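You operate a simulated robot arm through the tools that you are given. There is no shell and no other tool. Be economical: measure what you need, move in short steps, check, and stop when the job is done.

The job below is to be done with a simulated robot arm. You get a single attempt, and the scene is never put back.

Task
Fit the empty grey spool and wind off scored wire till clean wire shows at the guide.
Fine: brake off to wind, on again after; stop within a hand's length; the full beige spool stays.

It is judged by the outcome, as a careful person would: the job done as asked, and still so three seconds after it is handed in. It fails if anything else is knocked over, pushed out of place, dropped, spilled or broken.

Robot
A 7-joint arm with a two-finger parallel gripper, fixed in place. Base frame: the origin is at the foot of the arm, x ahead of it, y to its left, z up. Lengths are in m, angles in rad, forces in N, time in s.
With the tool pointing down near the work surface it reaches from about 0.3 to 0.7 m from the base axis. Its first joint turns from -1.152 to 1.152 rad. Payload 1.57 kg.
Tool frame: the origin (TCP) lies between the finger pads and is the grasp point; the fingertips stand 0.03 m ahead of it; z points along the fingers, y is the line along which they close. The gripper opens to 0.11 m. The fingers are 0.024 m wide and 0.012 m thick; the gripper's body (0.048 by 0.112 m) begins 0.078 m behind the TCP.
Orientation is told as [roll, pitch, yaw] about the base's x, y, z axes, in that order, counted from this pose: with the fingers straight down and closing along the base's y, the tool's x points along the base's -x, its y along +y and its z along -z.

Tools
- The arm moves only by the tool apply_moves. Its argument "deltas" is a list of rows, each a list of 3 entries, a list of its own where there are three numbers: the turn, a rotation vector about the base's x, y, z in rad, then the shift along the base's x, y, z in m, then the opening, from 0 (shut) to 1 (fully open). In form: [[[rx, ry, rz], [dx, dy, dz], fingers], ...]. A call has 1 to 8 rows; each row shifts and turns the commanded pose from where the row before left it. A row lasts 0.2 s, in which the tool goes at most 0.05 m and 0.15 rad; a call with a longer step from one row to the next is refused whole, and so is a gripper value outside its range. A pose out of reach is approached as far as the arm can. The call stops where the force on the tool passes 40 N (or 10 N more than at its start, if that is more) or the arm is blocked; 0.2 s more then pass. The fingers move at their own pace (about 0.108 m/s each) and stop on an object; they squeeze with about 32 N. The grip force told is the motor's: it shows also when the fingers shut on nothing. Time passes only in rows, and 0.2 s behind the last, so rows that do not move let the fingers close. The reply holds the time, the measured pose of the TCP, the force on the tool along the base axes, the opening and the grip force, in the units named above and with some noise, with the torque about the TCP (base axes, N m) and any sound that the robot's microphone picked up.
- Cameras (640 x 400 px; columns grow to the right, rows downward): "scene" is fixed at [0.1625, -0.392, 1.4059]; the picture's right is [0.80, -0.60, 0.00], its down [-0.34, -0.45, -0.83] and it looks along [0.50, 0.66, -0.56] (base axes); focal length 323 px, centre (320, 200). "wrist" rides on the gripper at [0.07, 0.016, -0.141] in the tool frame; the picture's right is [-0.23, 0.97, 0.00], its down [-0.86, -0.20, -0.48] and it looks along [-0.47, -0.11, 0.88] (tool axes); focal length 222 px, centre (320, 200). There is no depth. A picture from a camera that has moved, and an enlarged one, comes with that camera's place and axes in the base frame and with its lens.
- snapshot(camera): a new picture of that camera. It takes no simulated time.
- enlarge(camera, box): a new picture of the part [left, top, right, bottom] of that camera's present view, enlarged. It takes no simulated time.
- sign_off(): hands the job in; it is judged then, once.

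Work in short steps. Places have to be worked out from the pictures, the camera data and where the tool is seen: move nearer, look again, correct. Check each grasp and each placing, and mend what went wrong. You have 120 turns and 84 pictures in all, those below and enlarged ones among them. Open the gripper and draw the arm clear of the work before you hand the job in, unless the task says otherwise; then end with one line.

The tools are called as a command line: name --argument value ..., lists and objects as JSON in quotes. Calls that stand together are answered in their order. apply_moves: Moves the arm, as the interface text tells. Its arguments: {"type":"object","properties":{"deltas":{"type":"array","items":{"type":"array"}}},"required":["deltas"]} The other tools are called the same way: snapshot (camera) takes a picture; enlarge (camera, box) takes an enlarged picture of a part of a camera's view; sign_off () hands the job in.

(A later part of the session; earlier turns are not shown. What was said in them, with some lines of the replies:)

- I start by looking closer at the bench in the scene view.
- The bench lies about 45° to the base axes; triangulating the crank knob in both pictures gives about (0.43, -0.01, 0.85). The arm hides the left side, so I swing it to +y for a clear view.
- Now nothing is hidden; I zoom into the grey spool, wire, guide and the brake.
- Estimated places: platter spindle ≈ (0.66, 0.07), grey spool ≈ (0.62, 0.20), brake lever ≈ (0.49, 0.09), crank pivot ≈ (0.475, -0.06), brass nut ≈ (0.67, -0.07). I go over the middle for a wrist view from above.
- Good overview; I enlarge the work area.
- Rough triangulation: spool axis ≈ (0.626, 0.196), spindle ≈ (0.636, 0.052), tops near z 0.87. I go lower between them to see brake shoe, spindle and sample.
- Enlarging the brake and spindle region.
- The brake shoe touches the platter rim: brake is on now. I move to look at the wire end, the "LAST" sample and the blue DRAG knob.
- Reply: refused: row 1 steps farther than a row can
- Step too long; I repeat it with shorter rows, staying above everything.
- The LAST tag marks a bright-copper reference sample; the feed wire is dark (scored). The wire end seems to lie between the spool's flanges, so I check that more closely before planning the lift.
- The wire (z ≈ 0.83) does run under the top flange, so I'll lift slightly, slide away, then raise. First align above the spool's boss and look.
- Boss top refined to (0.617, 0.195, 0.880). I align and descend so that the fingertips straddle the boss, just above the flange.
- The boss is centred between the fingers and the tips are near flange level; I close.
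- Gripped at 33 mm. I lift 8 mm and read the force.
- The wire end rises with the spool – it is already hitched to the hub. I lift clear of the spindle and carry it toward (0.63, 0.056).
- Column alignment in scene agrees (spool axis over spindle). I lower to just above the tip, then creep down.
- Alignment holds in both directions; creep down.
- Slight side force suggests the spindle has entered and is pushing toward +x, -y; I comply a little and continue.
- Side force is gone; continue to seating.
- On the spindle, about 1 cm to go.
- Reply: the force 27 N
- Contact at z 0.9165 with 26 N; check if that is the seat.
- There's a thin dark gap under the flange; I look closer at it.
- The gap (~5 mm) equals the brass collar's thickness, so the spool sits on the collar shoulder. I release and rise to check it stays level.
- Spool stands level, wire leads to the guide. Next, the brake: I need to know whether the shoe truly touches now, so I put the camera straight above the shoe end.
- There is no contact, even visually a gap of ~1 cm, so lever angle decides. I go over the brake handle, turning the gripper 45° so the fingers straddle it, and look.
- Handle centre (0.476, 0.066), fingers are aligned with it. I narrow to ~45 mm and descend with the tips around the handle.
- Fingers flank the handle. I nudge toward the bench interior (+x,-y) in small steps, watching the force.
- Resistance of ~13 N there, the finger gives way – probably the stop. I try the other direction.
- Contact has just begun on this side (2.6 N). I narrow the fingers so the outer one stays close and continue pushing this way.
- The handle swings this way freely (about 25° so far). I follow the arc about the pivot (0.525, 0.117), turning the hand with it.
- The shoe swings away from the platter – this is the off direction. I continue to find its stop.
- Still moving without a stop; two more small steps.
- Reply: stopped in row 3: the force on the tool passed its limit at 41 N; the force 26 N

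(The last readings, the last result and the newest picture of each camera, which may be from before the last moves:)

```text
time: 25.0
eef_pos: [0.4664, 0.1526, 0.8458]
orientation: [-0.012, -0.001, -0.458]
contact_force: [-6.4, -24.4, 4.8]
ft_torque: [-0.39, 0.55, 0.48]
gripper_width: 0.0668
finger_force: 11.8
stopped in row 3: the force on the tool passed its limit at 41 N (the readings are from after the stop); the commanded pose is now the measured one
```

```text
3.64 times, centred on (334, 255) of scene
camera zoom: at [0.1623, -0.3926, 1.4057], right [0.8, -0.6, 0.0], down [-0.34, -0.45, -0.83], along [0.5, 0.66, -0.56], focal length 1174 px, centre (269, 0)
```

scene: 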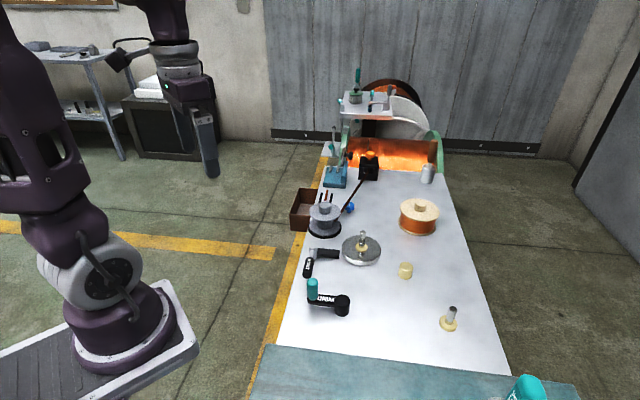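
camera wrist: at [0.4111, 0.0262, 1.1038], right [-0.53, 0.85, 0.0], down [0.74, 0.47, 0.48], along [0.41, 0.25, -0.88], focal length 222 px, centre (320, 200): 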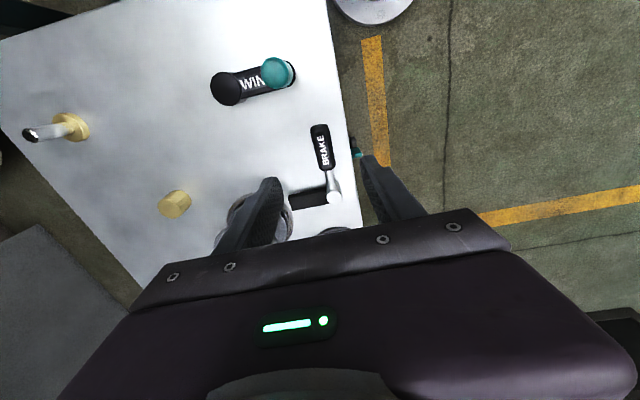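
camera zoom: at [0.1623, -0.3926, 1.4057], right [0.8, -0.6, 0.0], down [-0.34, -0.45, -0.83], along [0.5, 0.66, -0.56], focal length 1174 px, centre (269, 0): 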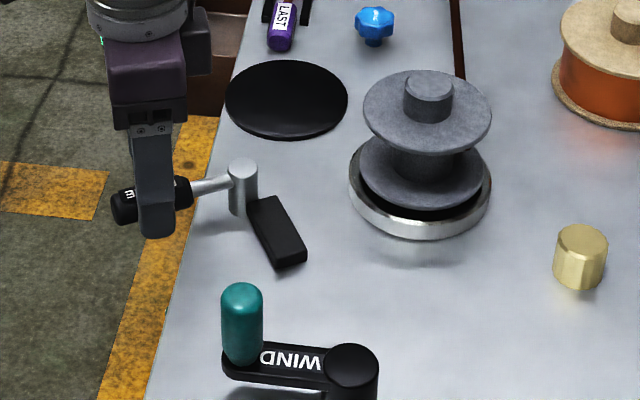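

That's the off stop. I back off the handle a little and rise.

apply_moves --deltas '[[[0, 0, 0], [-0.003, -0.01, 0], 0.42], [[0, 0, 0], [0, 0, 0.01], 0.45], [[0, 0, 0], [0, 0, 0.03], 0.45], [[0, 0, 0], [0, 0, 0.045], 0.45], [[0, 0, 0], [0, 0, 0.04], 0.45]]'

enlarge --camera "scene" --box '[270, 200, 398, 310]'

```text
time: 26.2
eef_pos: [0.4618, 0.1478, 0.9749]
orientation: [-0.005, -0.002, -0.456]
contact_force: [-0.2, 0.7, 1.0]
ft_torque: [-0.02, 0.07, 0.02]
gripper_width: 0.05
finger_force: 0.0
```

```text
3.64 times, centred on (334, 255) of scene
camera zoom: at [0.1625, -0.392, 1.4059], right [0.8, -0.6, 0.0], down [-0.34, -0.45, -0.83], along [0.5, 0.66, -0.56], focal length 1174 px, centre (269, 0)
```

zoom: 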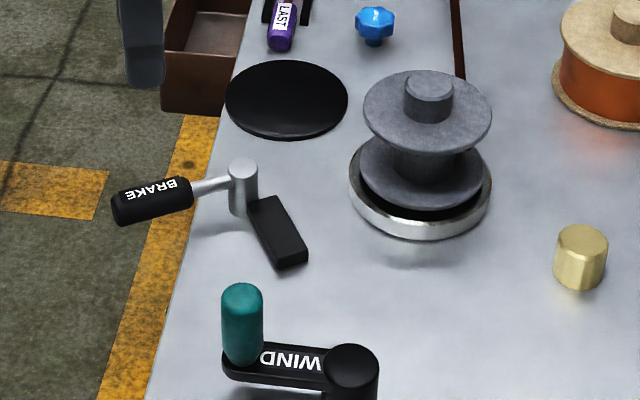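

Brake stays off. Now over the crank knob, yaw back to 0.

apply_moves --deltas '[[[0, 0, 0.114], [-0.008, -0.04, 0], 0.55], [[0, 0, 0.114], [-0.008, -0.04, 0], 0.55], [[0, 0, 0.114], [-0.008, -0.04, 0], 0.55], [[0, 0, 0.114], [-0.008, -0.038, 0], 0.55]]'

snapshot --camera "wrist"

enlarge --camera "scene" --box '[280, 140, 400, 240]'

```text
time: 27.2
eef_pos: [0.4293, -0.011, 0.9727]
orientation: [-0.005, -0.003, 0.002]
contact_force: [1.3, -0.3, 0.5]
ft_torque: [0.0, 0.01, -0.01]
gripper_width: 0.0605
finger_force: 0.1
```

```text
38 pictures are left
camera wrist: at [0.3598, 0.0058, 1.1142], right [0.22, 0.97, 0.0], down [0.85, -0.2, 0.48], along [0.47, -0.11, -0.88], focal length 222 px, centre (320, 200)
```

wrist: 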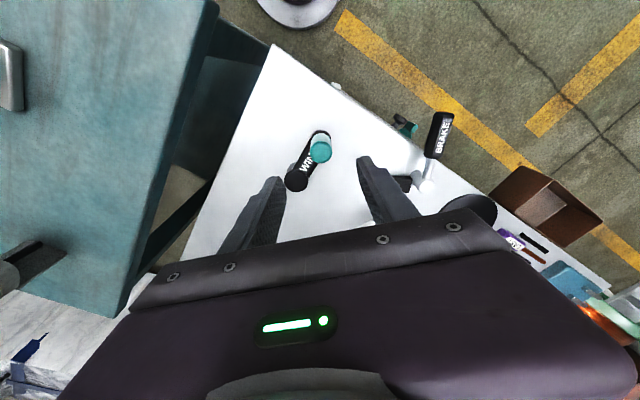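

```text
4.00 times, centred on (340, 190) of scene
camera zoom: at [0.1625, -0.392, 1.4059], right [0.8, -0.6, 0.0], down [-0.34, -0.45, -0.83], along [0.5, 0.66, -0.56], focal length 1291 px, centre (240, 240)
```

zoom: 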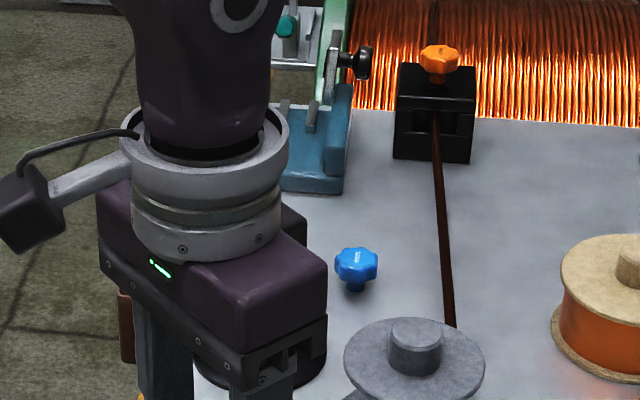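

Knob top ≈ (0.4315, -0.0105, 0.873), pivot ≈ (0.478, -0.056), radius ≈ 0.065. I descend around the knob and close.

apply_moves --deltas '[[[0.005, 0.003, 0], [0.002, 0.001, -0.04], 0.55], [[0, 0, 0], [0, 0, -0.035], 0.55], [[0, 0, 0], [0, 0, -0.022], 0.55], [[0, 0, 0], [0, 0, 0], 0.15], [[0, 0, 0], [0, 0, 0], 0.1], [[0, 0, 0], [0, 0, 0], 0.1]]'

enlarge --camera "scene" --box '[270, 230, 390, 330]'

```text
time: 28.6
eef_pos: [0.4327, -0.0112, 0.8749]
orientation: [0.0, 0.001, 0.0]
contact_force: [0.4, 0.6, -13.8]
ft_torque: [-0.62, -0.53, -0.04]
gripper_width: 0.0232
finger_force: 35.8
```

```text
4.00 times, centred on (330, 280) of scene
camera zoom: at [0.1627, -0.392, 1.4059], right [0.8, -0.6, 0.0], down [-0.34, -0.45, -0.83], along [0.5, 0.66, -0.56], focal length 1291 px, centre (280, -120)
```

zoom: 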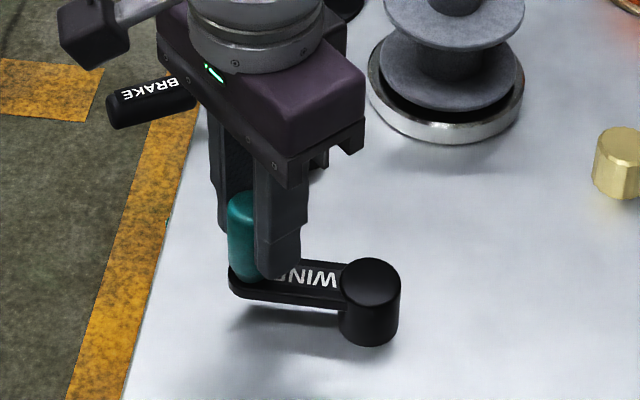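

Knob gripped. I turn clockwise (the take-up direction) 30° as a test.

apply_moves --deltas '[[[0, 0, 0], [0.0085, 0.0072, 0], 0.1], [[0, 0, 0], [0.0096, 0.0056, 0], 0.1], [[0, 0, 0], [0.0104, 0.0038, 0], 0.1]]'

snapshot --camera "scene"

```text
time: 29.4
eef_pos: [0.4607, 0.0051, 0.8754]
orientation: [0.0, -0.003, -0.001]
contact_force: [-2.8, 6.4, 10.5]
ft_torque: [-0.59, 0.52, -0.03]
gripper_width: 0.0227
finger_force: 35.6
```

```text
35 pictures are left
```

scene: 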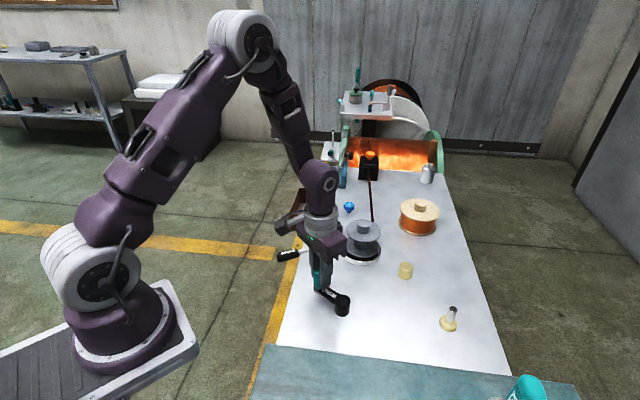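

The crank turns easily. I look at the wire at spool and guide.

enlarge --camera "scene" --box '[334, 140, 404, 270]'

```text
3.08 times, centred on (369, 205) of scene
camera zoom: at [0.1623, -0.3918, 1.406], right [0.8, -0.6, 0.0], down [-0.34, -0.45, -0.83], along [0.5, 0.66, -0.56], focal length 993 px, centre (169, 185)
```

zoom: 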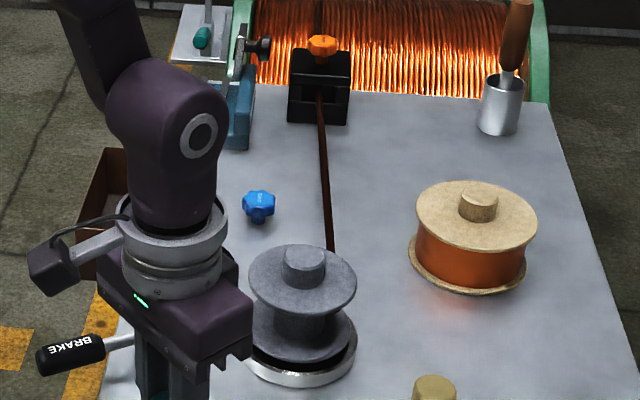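

Wire still dark. I continue clockwise by 100°.

apply_moves --deltas '[[[0, 0, 0], [0.0239, 0.0021, 0], 0.1], [[0, 0, 0], [0.0218, -0.0058, 0], 0.1], [[0, 0, 0], [0.0185, -0.013, 0], 0.1], [[0, 0, 0], [0.013, -0.0185, 0], 0.1], [[0, 0, 0], [0.0058, -0.0218, 0], 0.1]]'

enlarge --camera "scene" --box '[324, 140, 444, 310]'

```text
time: 30.6
eef_pos: [0.5453, -0.0525, 0.876]
orientation: [0.0, -0.006, -0.002]
contact_force: [5.5, 0.8, 6.2]
ft_torque: [-0.01, -1.08, -0.01]
gripper_width: 0.0224
finger_force: 35.4
```

```text
2.35 times, centred on (384, 225) of scene
camera zoom: at [0.1625, -0.3919, 1.4059], right [0.8, -0.6, 0.0], down [-0.34, -0.45, -0.83], along [0.5, 0.66, -0.56], focal length 760 px, centre (169, 141)
```

zoom: 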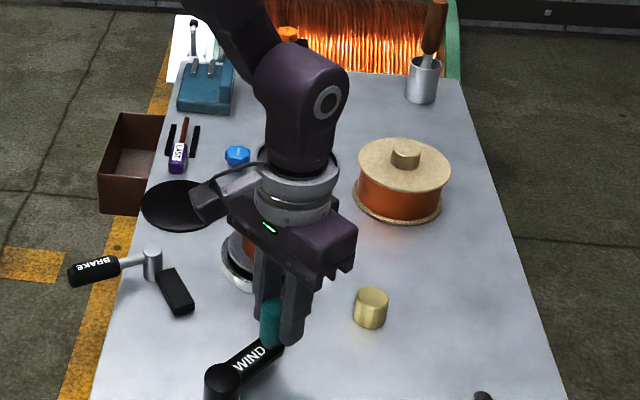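

Arm hides the guide now, but copper already shows on the spool; let me check.

enlarge --camera "scene" --box '[380, 130, 332, 270]'

snapshot --camera "wrist"

```text
refused: the box must be [left, top, right, bottom]
```

```text
32 pictures are left
camera wrist: at [0.4759, -0.0352, 1.0163], right [0.23, 0.97, 0.0], down [0.85, -0.2, 0.48], along [0.47, -0.11, -0.88], focal length 222 px, centre (320, 200)
```

wrist: 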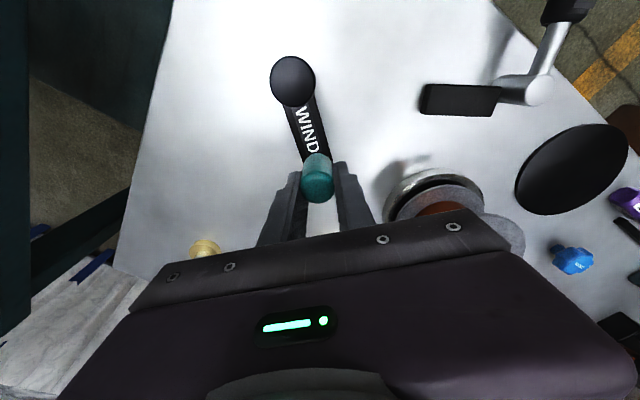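

Wire is going onto the spool. I continue 100° to where the arm clears the view of the guide.

apply_moves --deltas '[[[0, 0, 0], [-0.002, -0.0225, 0], 0.1], [[0, 0, 0], [-0.0096, -0.0205, 0], 0.1], [[0, 0, 0], [-0.0159, -0.0159, 0], 0.1], [[0, 0, 0], [-0.0205, -0.0096, 0], 0.1], [[0, 0, 0], [-0.0225, -0.002, 0], 0.1]]'

enlarge --camera "scene" --box '[304, 130, 424, 270]'

```text
time: 31.8
eef_pos: [0.4733, -0.1214, 0.8745]
orientation: [0.002, 0.001, 0.002]
contact_force: [2.0, 5.9, 28.6]
ft_torque: [-0.14, 0.39, -0.03]
gripper_width: 0.0228
finger_force: 35.3
```

```text
2.86 times, centred on (364, 200) of scene
camera zoom: at [0.1621, -0.3917, 1.406], right [0.8, -0.6, 0.0], down [-0.34, -0.45, -0.83], along [0.5, 0.66, -0.56], focal length 922 px, centre (194, 200)
```

zoom: 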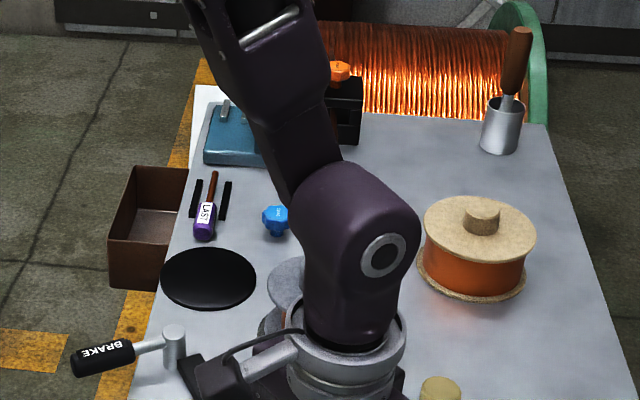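

Still blocked; vertical force 29 N, so I ease up 1 mm while turning on another 80° to the near side.

apply_moves --deltas '[[[0, 0, 0], [-0.0218, 0.0058, 0.001], 0.1], [[0, 0, 0], [-0.0185, 0.013, 0.0005], 0.1], [[0, 0, 0], [-0.013, 0.0185, 0], 0.1], [[0, 0, 0], [-0.0058, 0.0218, 0], 0.1]]'

enlarge --camera "scene" --box '[304, 130, 424, 270]'

```text
time: 32.8
eef_pos: [0.4153, -0.0623, 0.8757]
orientation: [0.003, 0.003, -0.003]
contact_force: [-1.8, -1.4, -28.4]
ft_torque: [-0.12, 0.0, 0.01]
gripper_width: 0.0228
finger_force: 35.3
```

```text
2.86 times, centred on (364, 200) of scene
camera zoom: at [0.1628, -0.3921, 1.4058], right [0.8, -0.6, 0.0], down [-0.34, -0.45, -0.83], along [0.5, 0.66, -0.56], focal length 922 px, centre (194, 200)
```

zoom: 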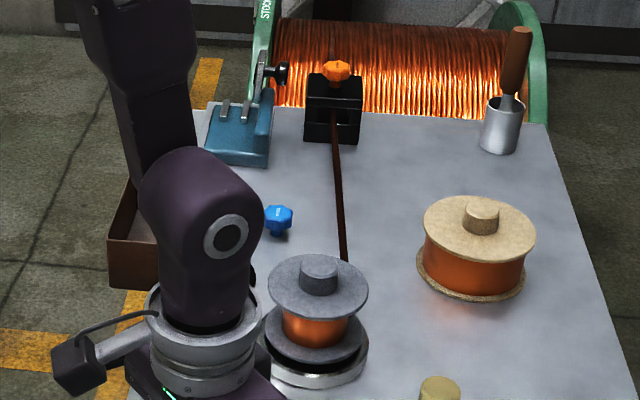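

Now visible: spool winding works. Zoom into the wire at the guide.

enlarge --camera "scene" --box '[345, 148, 393, 240]'

```text
4.35 times, centred on (369, 194) of scene
camera zoom: at [0.1628, -0.3921, 1.4058], right [0.8, -0.6, 0.0], down [-0.34, -0.45, -0.83], along [0.5, 0.66, -0.56], focal length 1403 px, centre (107, 226)
```

zoom: 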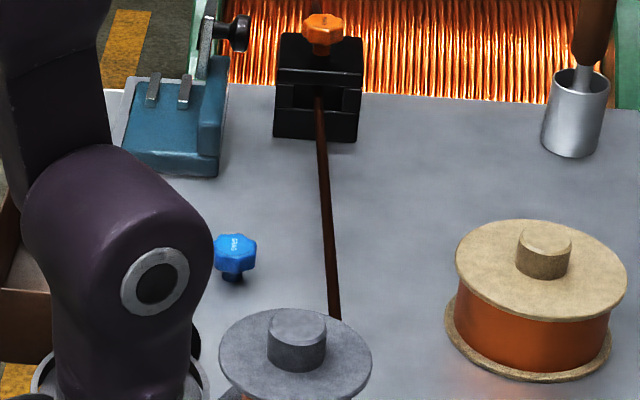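

Still dark. I turn on 80° (to the 105° position, where the guide is still visible) and look.

apply_moves --deltas '[[[0, 0, 0], [0.002, 0.0225, -0.001], 0.1], [[0, 0, 0], [0.0096, 0.0205, 0], 0.1], [[0, 0, 0], [0.0159, 0.0159, 0], 0.1], [[0, 0, 0], [0.0205, 0.0096, 0], 0.1]]'

enlarge --camera "scene" --box '[334, 148, 404, 250]'

```text
time: 33.8
eef_pos: [0.4631, 0.0056, 0.8746]
orientation: [0.0, 0.002, 0.002]
contact_force: [-3.9, 6.4, -25.5]
ft_torque: [-0.05, 0.1, -0.04]
gripper_width: 0.0227
finger_force: 35.2
```

```text
3.92 times, centred on (369, 199) of scene
camera zoom: at [0.1628, -0.3918, 1.4059], right [0.8, -0.6, 0.0], down [-0.34, -0.45, -0.83], along [0.5, 0.66, -0.56], focal length 1266 px, centre (128, 204)
```

zoom: 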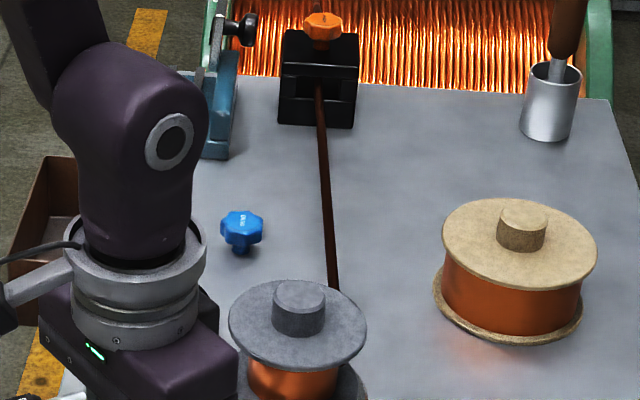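

Still dark after one full turn. I turn 140° through the blocked sector, then I'll step aside to look.

apply_moves --deltas '[[[0, 0, 0], [0.0225, 0.002, -0.0005], 0.1], [[0, 0, 0], [0.0218, -0.0058, 0], 0.1], [[0, 0, 0], [0.0185, -0.013, 0], 0.1], [[0, 0, 0], [0.013, -0.0185, 0], 0.1], [[0, 0, 0], [0.0058, -0.0218, 0], 0.1], [[0, 0, 0], [-0.002, -0.0225, 0], 0.1], [[0, 0, 0], [-0.0096, -0.0205, 0], 0.1]]'

snapshot --camera "scene"

```text
time: 35.4
eef_pos: [0.5331, -0.0957, 0.8764]
orientation: [-0.001, -0.002, -0.002]
contact_force: [6.2, -4.3, 28.1]
ft_torque: [0.44, 0.26, 0.0]
gripper_width: 0.0229
finger_force: 35.3
```

```text
27 pictures are left
```

scene: 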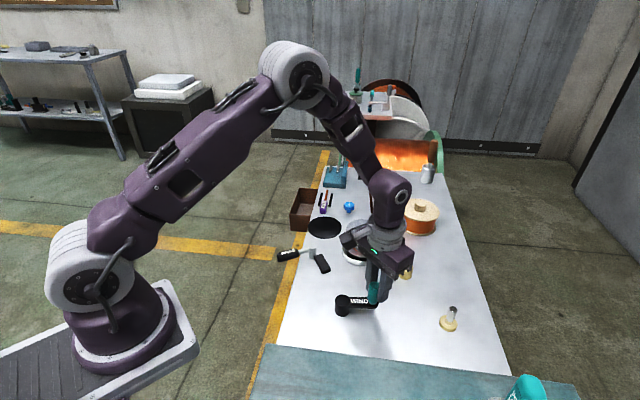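

The forearm covers the guide, so I release, rise and step back toward the base to look.

apply_moves --deltas '[[[0, 0, 0], [0, 0, 0], 0.5], [[0, 0, 0], [0, 0, 0], 0.55], [[0, 0, 0], [0, 0, 0.04], 0.55], [[0, 0, 0], [-0.02, 0, 0.04], 0.55], [[0, 0, 0], [-0.049, 0, 0.0], 0.55], [[0, 0, 0], [-0.049, 0, 0.0], 0.55]]'

enlarge --camera "scene" --box '[314, 148, 424, 250]'

```text
time: 36.8
eef_pos: [0.4165, -0.0931, 0.9555]
orientation: [0.0, 0.0, 0.0]
contact_force: [-0.6, -0.6, 0.7]
ft_torque: [0.0, 0.01, 0.01]
gripper_width: 0.0603
finger_force: 0.1
```

```text
3.92 times, centred on (369, 199) of scene
camera zoom: at [0.1625, -0.392, 1.4059], right [0.8, -0.6, 0.0], down [-0.34, -0.45, -0.83], along [0.5, 0.66, -0.56], focal length 1266 px, centre (128, 204)
```

zoom: 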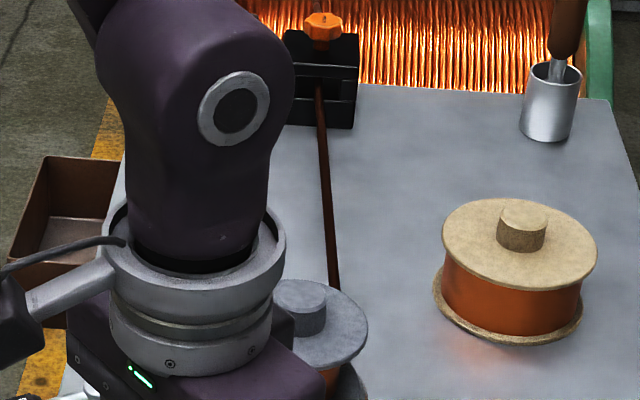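

Still dark at the guide. I zoom more to know the look of the wire surface.

enlarge --camera "scene" --box '[352, 155, 388, 185]'

snapshot --camera "wrist"

```text
13.33 times, centred on (370, 170) of scene
camera zoom: at [0.1625, -0.392, 1.4059], right [0.8, -0.6, 0.0], down [-0.34, -0.45, -0.83], along [0.5, 0.66, -0.56], focal length 4304 px, centre (-347, 600)
```

zoom: 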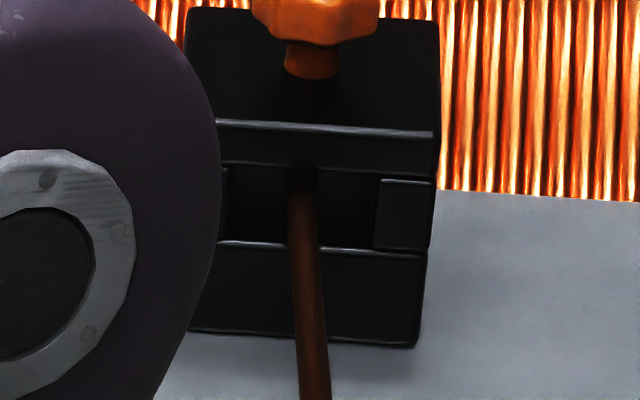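

```text
24 pictures are left
camera wrist: at [0.3468, -0.0767, 1.0971], right [0.23, 0.97, 0.0], down [0.86, -0.2, 0.48], along [0.47, -0.11, -0.88], focal length 222 px, centre (320, 200)
```

wrist: 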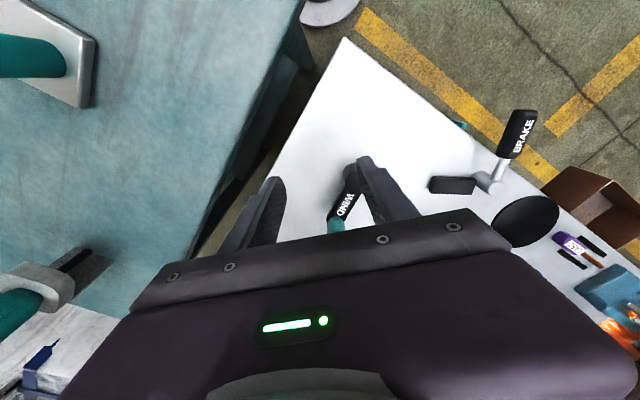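

Still scored. I return to the knob and regrip.

apply_moves --deltas '[[[0, 0, 0], [0.049, -0.001, 0], 0.55], [[0, 0, 0], [0.049, -0.001, 0], 0.55], [[0, 0, 0], [0.019, 0, -0.04], 0.55], [[0, 0, 0], [0, 0, -0.04], 0.55], [[0, 0, 0], [0, 0, 0], 0.15], [[0, 0, 0], [0, 0, 0], 0.1], [[0, 0, 0], [0, 0, 0], 0.1]]'

```text
time: 38.4
eef_pos: [0.534, -0.096, 0.8741]
orientation: [-0.001, 0.0, 0.001]
contact_force: [6.0, -6.2, -11.3]
ft_torque: [-0.09, -0.45, 0.05]
gripper_width: 0.0226
finger_force: 34.8
```

Regripped. I turn on another 140° to the clear near side and look.

apply_moves --deltas '[[[0, 0, 0], [-0.0155, -0.0148, 0], 0.1], [[0, 0, 0], [-0.0208, -0.0097, 0], 0.1], [[0, 0, 0], [-0.0229, -0.0019, 0], 0.1], [[0, 0, 0], [-0.0221, 0.0059, 0], 0.1], [[0, 0, 0], [-0.0188, 0.0131, 0], 0.1], [[0, 0, 0], [-0.0131, 0.0188, 0], 0.1], [[0, 0, 0], [-0.0059, 0.0221, 0], 0.1]]'

enlarge --camera "scene" --box '[324, 148, 414, 260]'

```text
time: 40.0
eef_pos: [0.4162, -0.0634, 0.8731]
orientation: [0.0, -0.005, -0.001]
contact_force: [25.5, 0.3, -13.6]
ft_torque: [0.11, -0.22, -0.04]
gripper_width: 0.0225
finger_force: 35.3
```

```text
3.57 times, centred on (369, 204) of scene
camera zoom: at [0.1633, -0.392, 1.4058], right [0.8, -0.6, 0.0], down [-0.34, -0.45, -0.83], along [0.5, 0.66, -0.56], focal length 1153 px, centre (145, 186)
```

zoom: 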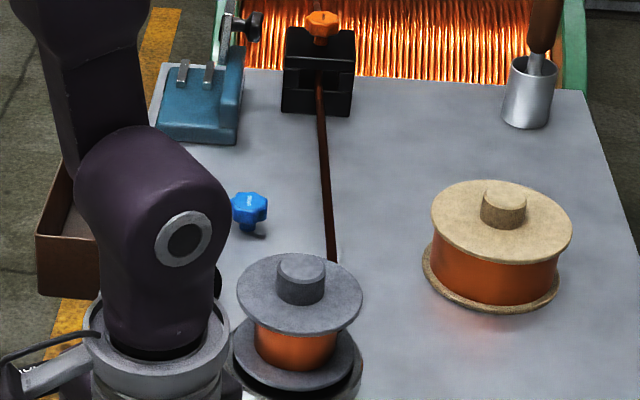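

Still brown. Continue 80° to the 105° position and look again.

apply_moves --deltas '[[[0, 0, 0], [0.0035, 0.0225, 0.0005], 0.1], [[0, 0, 0], [0.0096, 0.0205, 0], 0.1], [[0, 0, 0], [0.0159, 0.0159, 0], 0.1], [[0, 0, 0], [0.0205, 0.0096, 0], 0.1]]'

enlarge --camera "scene" --box '[340, 148, 400, 220]'

```text
time: 41.0
eef_pos: [0.4615, 0.0071, 0.8755]
orientation: [0.0, 0.005, 0.0]
contact_force: [-2.0, -2.3, 6.1]
ft_torque: [-0.08, 1.17, 0.0]
gripper_width: 0.0227
finger_force: 35.3
```

```text
5.56 times, centred on (370, 184) of scene
camera zoom: at [0.1624, -0.392, 1.4059], right [0.8, -0.6, 0.0], down [-0.34, -0.45, -0.83], along [0.5, 0.66, -0.56], focal length 1793 px, centre (42, 289)
```

zoom: 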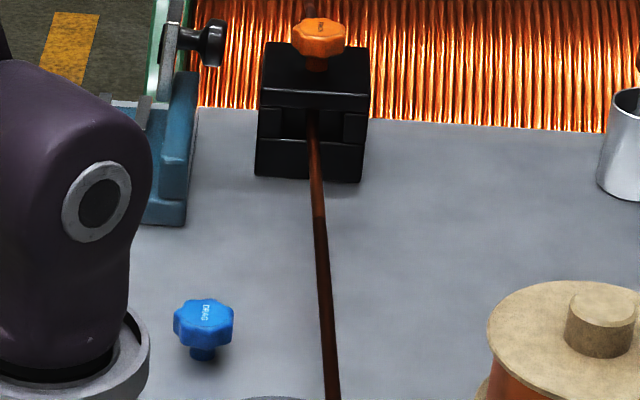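

The wire near the guide looks lighter than further down; zoom to verify.

enlarge --camera "scene" --box '[352, 160, 388, 200]'

```text
10.00 times, centred on (370, 180) of scene
camera zoom: at [0.1624, -0.392, 1.4059], right [0.8, -0.6, 0.0], down [-0.34, -0.45, -0.83], along [0.5, 0.66, -0.56], focal length 3228 px, centre (-180, 400)
```

zoom: 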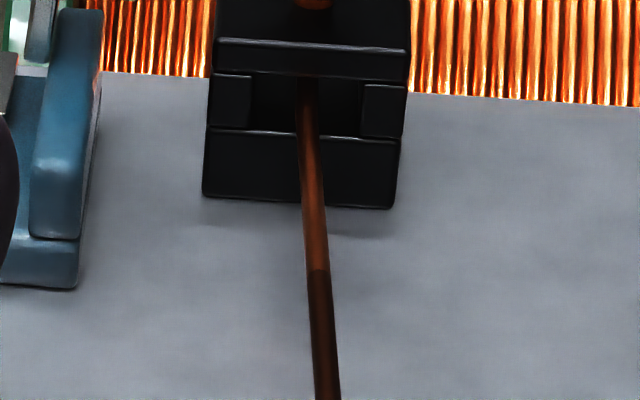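

A clear boundary: bright clean wire runs from the guide for roughly 0.1 m. Stop winding. I release the crank, rise, and go over the brake handle (≈ (0.463, 0.141)) with yaw -0.375.

apply_moves --deltas '[[[0, 0, 0], [0, 0, 0], 0.5], [[0, 0, 0], [0, 0, 0], 0.5], [[0, 0, 0], [0, 0, 0.04], 0.5], [[0, 0, 0], [0, 0, 0.045], 0.5], [[0, 0, -0.125], [0, 0.044, 0], 0.45], [[0, 0, -0.125], [0, 0.045, 0], 0.42], [[0, 0, -0.125], [0.001, 0.045, 0], 0.42]]'

snapshot --camera "wrist"

```text
time: 42.6
eef_pos: [0.4651, 0.1397, 0.9621]
orientation: [-0.001, -0.001, -0.376]
contact_force: [-0.1, 0.0, 0.1]
ft_torque: [-0.04, 0.05, -0.02]
gripper_width: 0.0461
finger_force: 0.1
```

```text
20 pictures are left
camera wrist: at [0.4066, 0.1811, 1.1028], right [0.57, 0.82, 0.0], down [0.72, -0.5, 0.48], along [0.39, -0.27, -0.88], focal length 222 px, centre (320, 200)
```

wrist: 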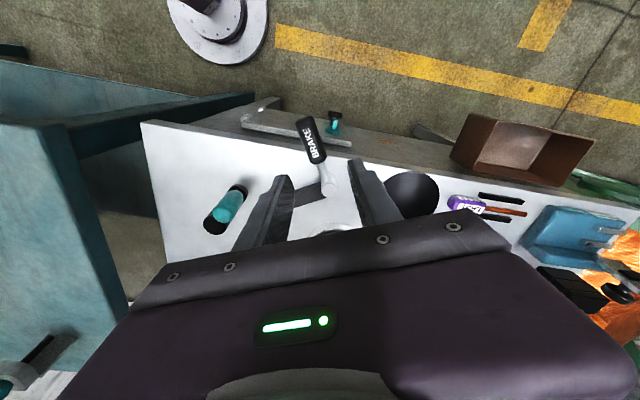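

Handle centre ≈ (0.455, 0.135). I align and descend astride it.

apply_moves --deltas '[[[0, 0, 0.1], [-0.008, -0.004, -0.03], 0.45], [[0, 0, 0], [0, 0, -0.035], 0.45], [[0, 0, 0], [0, 0, -0.035], 0.45], [[0, 0, 0], [0, 0, -0.015], 0.45]]'

enlarge --camera "wrist" --box '[224, 100, 416, 220]'

```text
time: 43.6
eef_pos: [0.4573, 0.1325, 0.8447]
orientation: [0.0, -0.001, -0.275]
contact_force: [0.2, -0.2, 0.1]
ft_torque: [0.01, -0.02, 0.0]
gripper_width: 0.0495
finger_force: 0.0
```

```text
3.33 times, centred on (320, 160) of wrist
camera zoom: at [0.3942, 0.169, 0.9854], right [0.48, 0.88, 0.0], down [0.77, -0.42, 0.48], along [0.42, -0.23, -0.88], focal length 740 px, centre (320, 333)
```

zoom: 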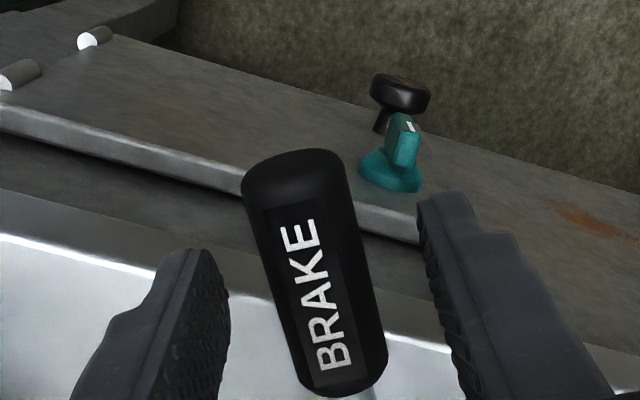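

Astride it. I swing the handle back along its arc toward the original (on) position, turning the hand with it.

apply_moves --deltas '[[[0, 0, 0.14], [-0.0015, -0.0095, 0], 0.42], [[0, 0, 0.14], [-0.0002, -0.0096, 0], 0.42], [[0, 0, 0.14], [0.0012, -0.0096, 0], 0.42], [[0, 0, 0.14], [0.0025, -0.0093, 0], 0.42], [[0, 0, 0.14], [0.0037, -0.0088, 0], 0.42], [[0, 0, 0.14], [0.005, -0.0083, 0], 0.42]]'

enlarge --camera "wrist" --box '[224, 100, 416, 220]'

```text
time: 45.0
eef_pos: [0.4671, 0.0807, 0.8451]
orientation: [0.0, -0.001, 0.566]
contact_force: [-1.1, 0.5, 1.0]
ft_torque: [0.01, 0.02, 0.02]
gripper_width: 0.0476
finger_force: 0.6
```

```text
3.33 times, centred on (320, 160) of wrist
camera zoom: at [0.4005, 0.0576, 0.9862], right [-0.33, 0.94, 0.0], down [0.83, 0.29, 0.48], along [0.45, 0.16, -0.88], focal length 740 px, centre (320, 333)
```

zoom: 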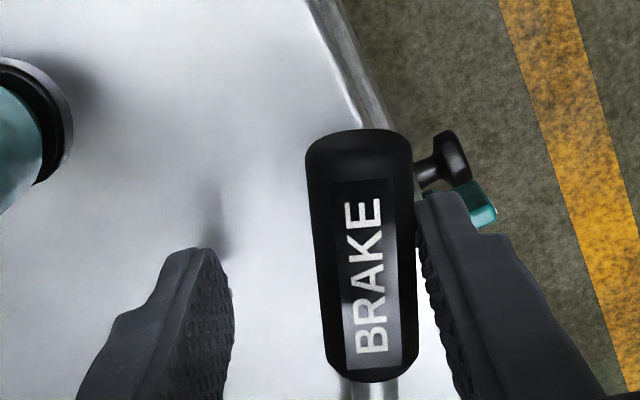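

The handle is following. Continue to the on-stop in small steps.

apply_moves --deltas '[[[0, 0, 0.1], [0.0035, -0.0055, 0], 0.42], [[0, 0, 0.1], [0.0035, -0.0052, 0], 0.42], [[0, 0, 0.06], [0.0036, -0.0033, 0], 0.42], [[0, 0, 0.06], [0.0036, -0.0033, 0], 0.42]]'

enlarge --camera "wrist" --box '[224, 100, 416, 220]'

```text
time: 46.0
eef_pos: [0.4808, 0.0646, 0.844]
orientation: [0.002, -0.001, 0.886]
contact_force: [-1.2, 1.0, -0.3]
ft_torque: [0.01, 0.02, -0.01]
gripper_width: 0.0469
finger_force: 0.6
```

```text
3.33 times, centred on (320, 160) of wrist
camera zoom: at [0.4251, 0.0207, 0.9862], right [-0.61, 0.79, 0.0], down [0.7, 0.54, 0.48], along [0.38, 0.29, -0.88], focal length 740 px, centre (320, 333)
```

zoom: 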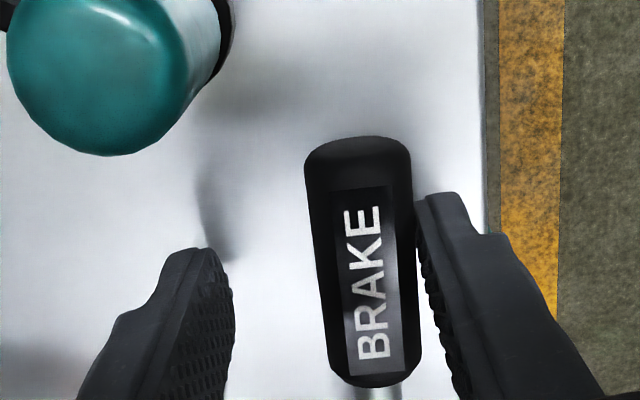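

Still free; continue until the stop's force shows.

apply_moves --deltas '[[[0, 0, 0], [0.0035, -0.003, 0], 0.42], [[0, 0, 0], [0.0035, -0.003, 0], 0.42], [[0, 0, 0], [0.0025, -0.002, 0], 0.42]]'

```text
time: 46.8
eef_pos: [0.4901, 0.0569, 0.8452]
orientation: [0.002, 0.0, 0.885]
contact_force: [-11.1, 18.2, 8.4]
ft_torque: [0.25, 0.51, -0.45]
gripper_width: 0.0646
finger_force: 10.6
```

The on-stop is reached (21 N, like at the start). I back off, rise and clear the view.

apply_moves --deltas '[[[0, 0, 0], [-0.006, 0.006, 0], 0.45], [[0, 0, 0], [0, 0, 0.01], 0.5], [[0, 0, 0], [0, 0, 0.045], 0.5], [[0, 0, 0], [0, 0, 0.045], 0.5], [[0, 0, -0.1], [-0.03, 0.035, 0.01], 0.5], [[0, 0, -0.1], [-0.03, 0.035, 0.01], 0.5], [[0, 0, -0.1], [-0.03, 0.035, 0.01], 0.5], [[0, 0, -0.1], [-0.03, 0.035, 0.01], 0.5]]'

enlarge --camera "scene" --box '[270, 140, 480, 340]'

enlarge --camera "scene" --box '[352, 160, 388, 200]'

```text
time: 48.6
eef_pos: [0.3622, 0.2041, 0.9896]
orientation: [-0.001, 0.0, 0.484]
contact_force: [-0.8, 0.9, -0.5]
ft_torque: [0.0, 0.0, 0.01]
gripper_width: 0.0552
finger_force: 0.0
```

```text
2.00 times, centred on (375, 240) of scene
camera zoom: at [0.1625, -0.392, 1.4059], right [0.8, -0.6, 0.0], down [-0.34, -0.45, -0.83], along [0.5, 0.66, -0.56], focal length 646 px, centre (210, 120)
```

zoom: 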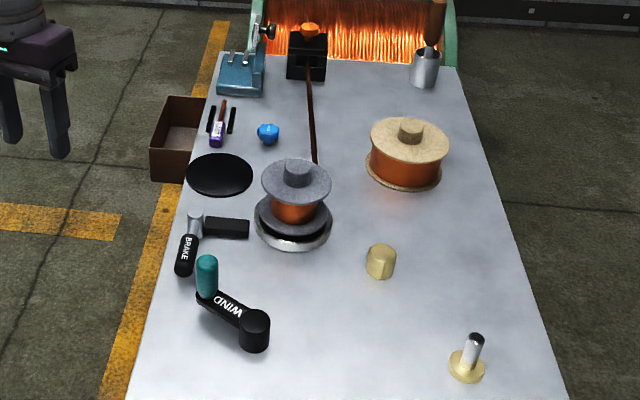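

```text
10.00 times, centred on (370, 180) of scene
camera zoom: at [0.1625, -0.392, 1.4059], right [0.8, -0.6, 0.0], down [-0.34, -0.45, -0.83], along [0.5, 0.66, -0.56], focal length 3228 px, centre (-180, 400)
```

zoom: 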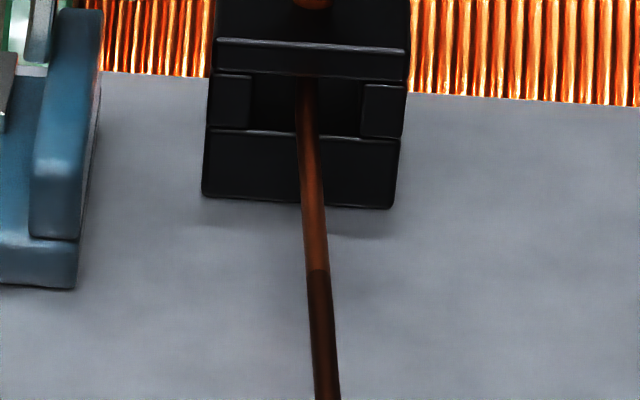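

Everything checks out: spool is on the spindle, clean wire is visible at the guide (boundary unchanged), the brake is back at its on-stop, and the beige spool is untouched. The arm is clear and open, so I hand it in.

sign_off

```text
The job is handed in.
```

I fitted the empty grey spool and wound the scored wire onto it, stopping with roughly 0.1 m of clean wire showing past the guide. The brake was off only for winding and is back on, and the beige spool was not touched.
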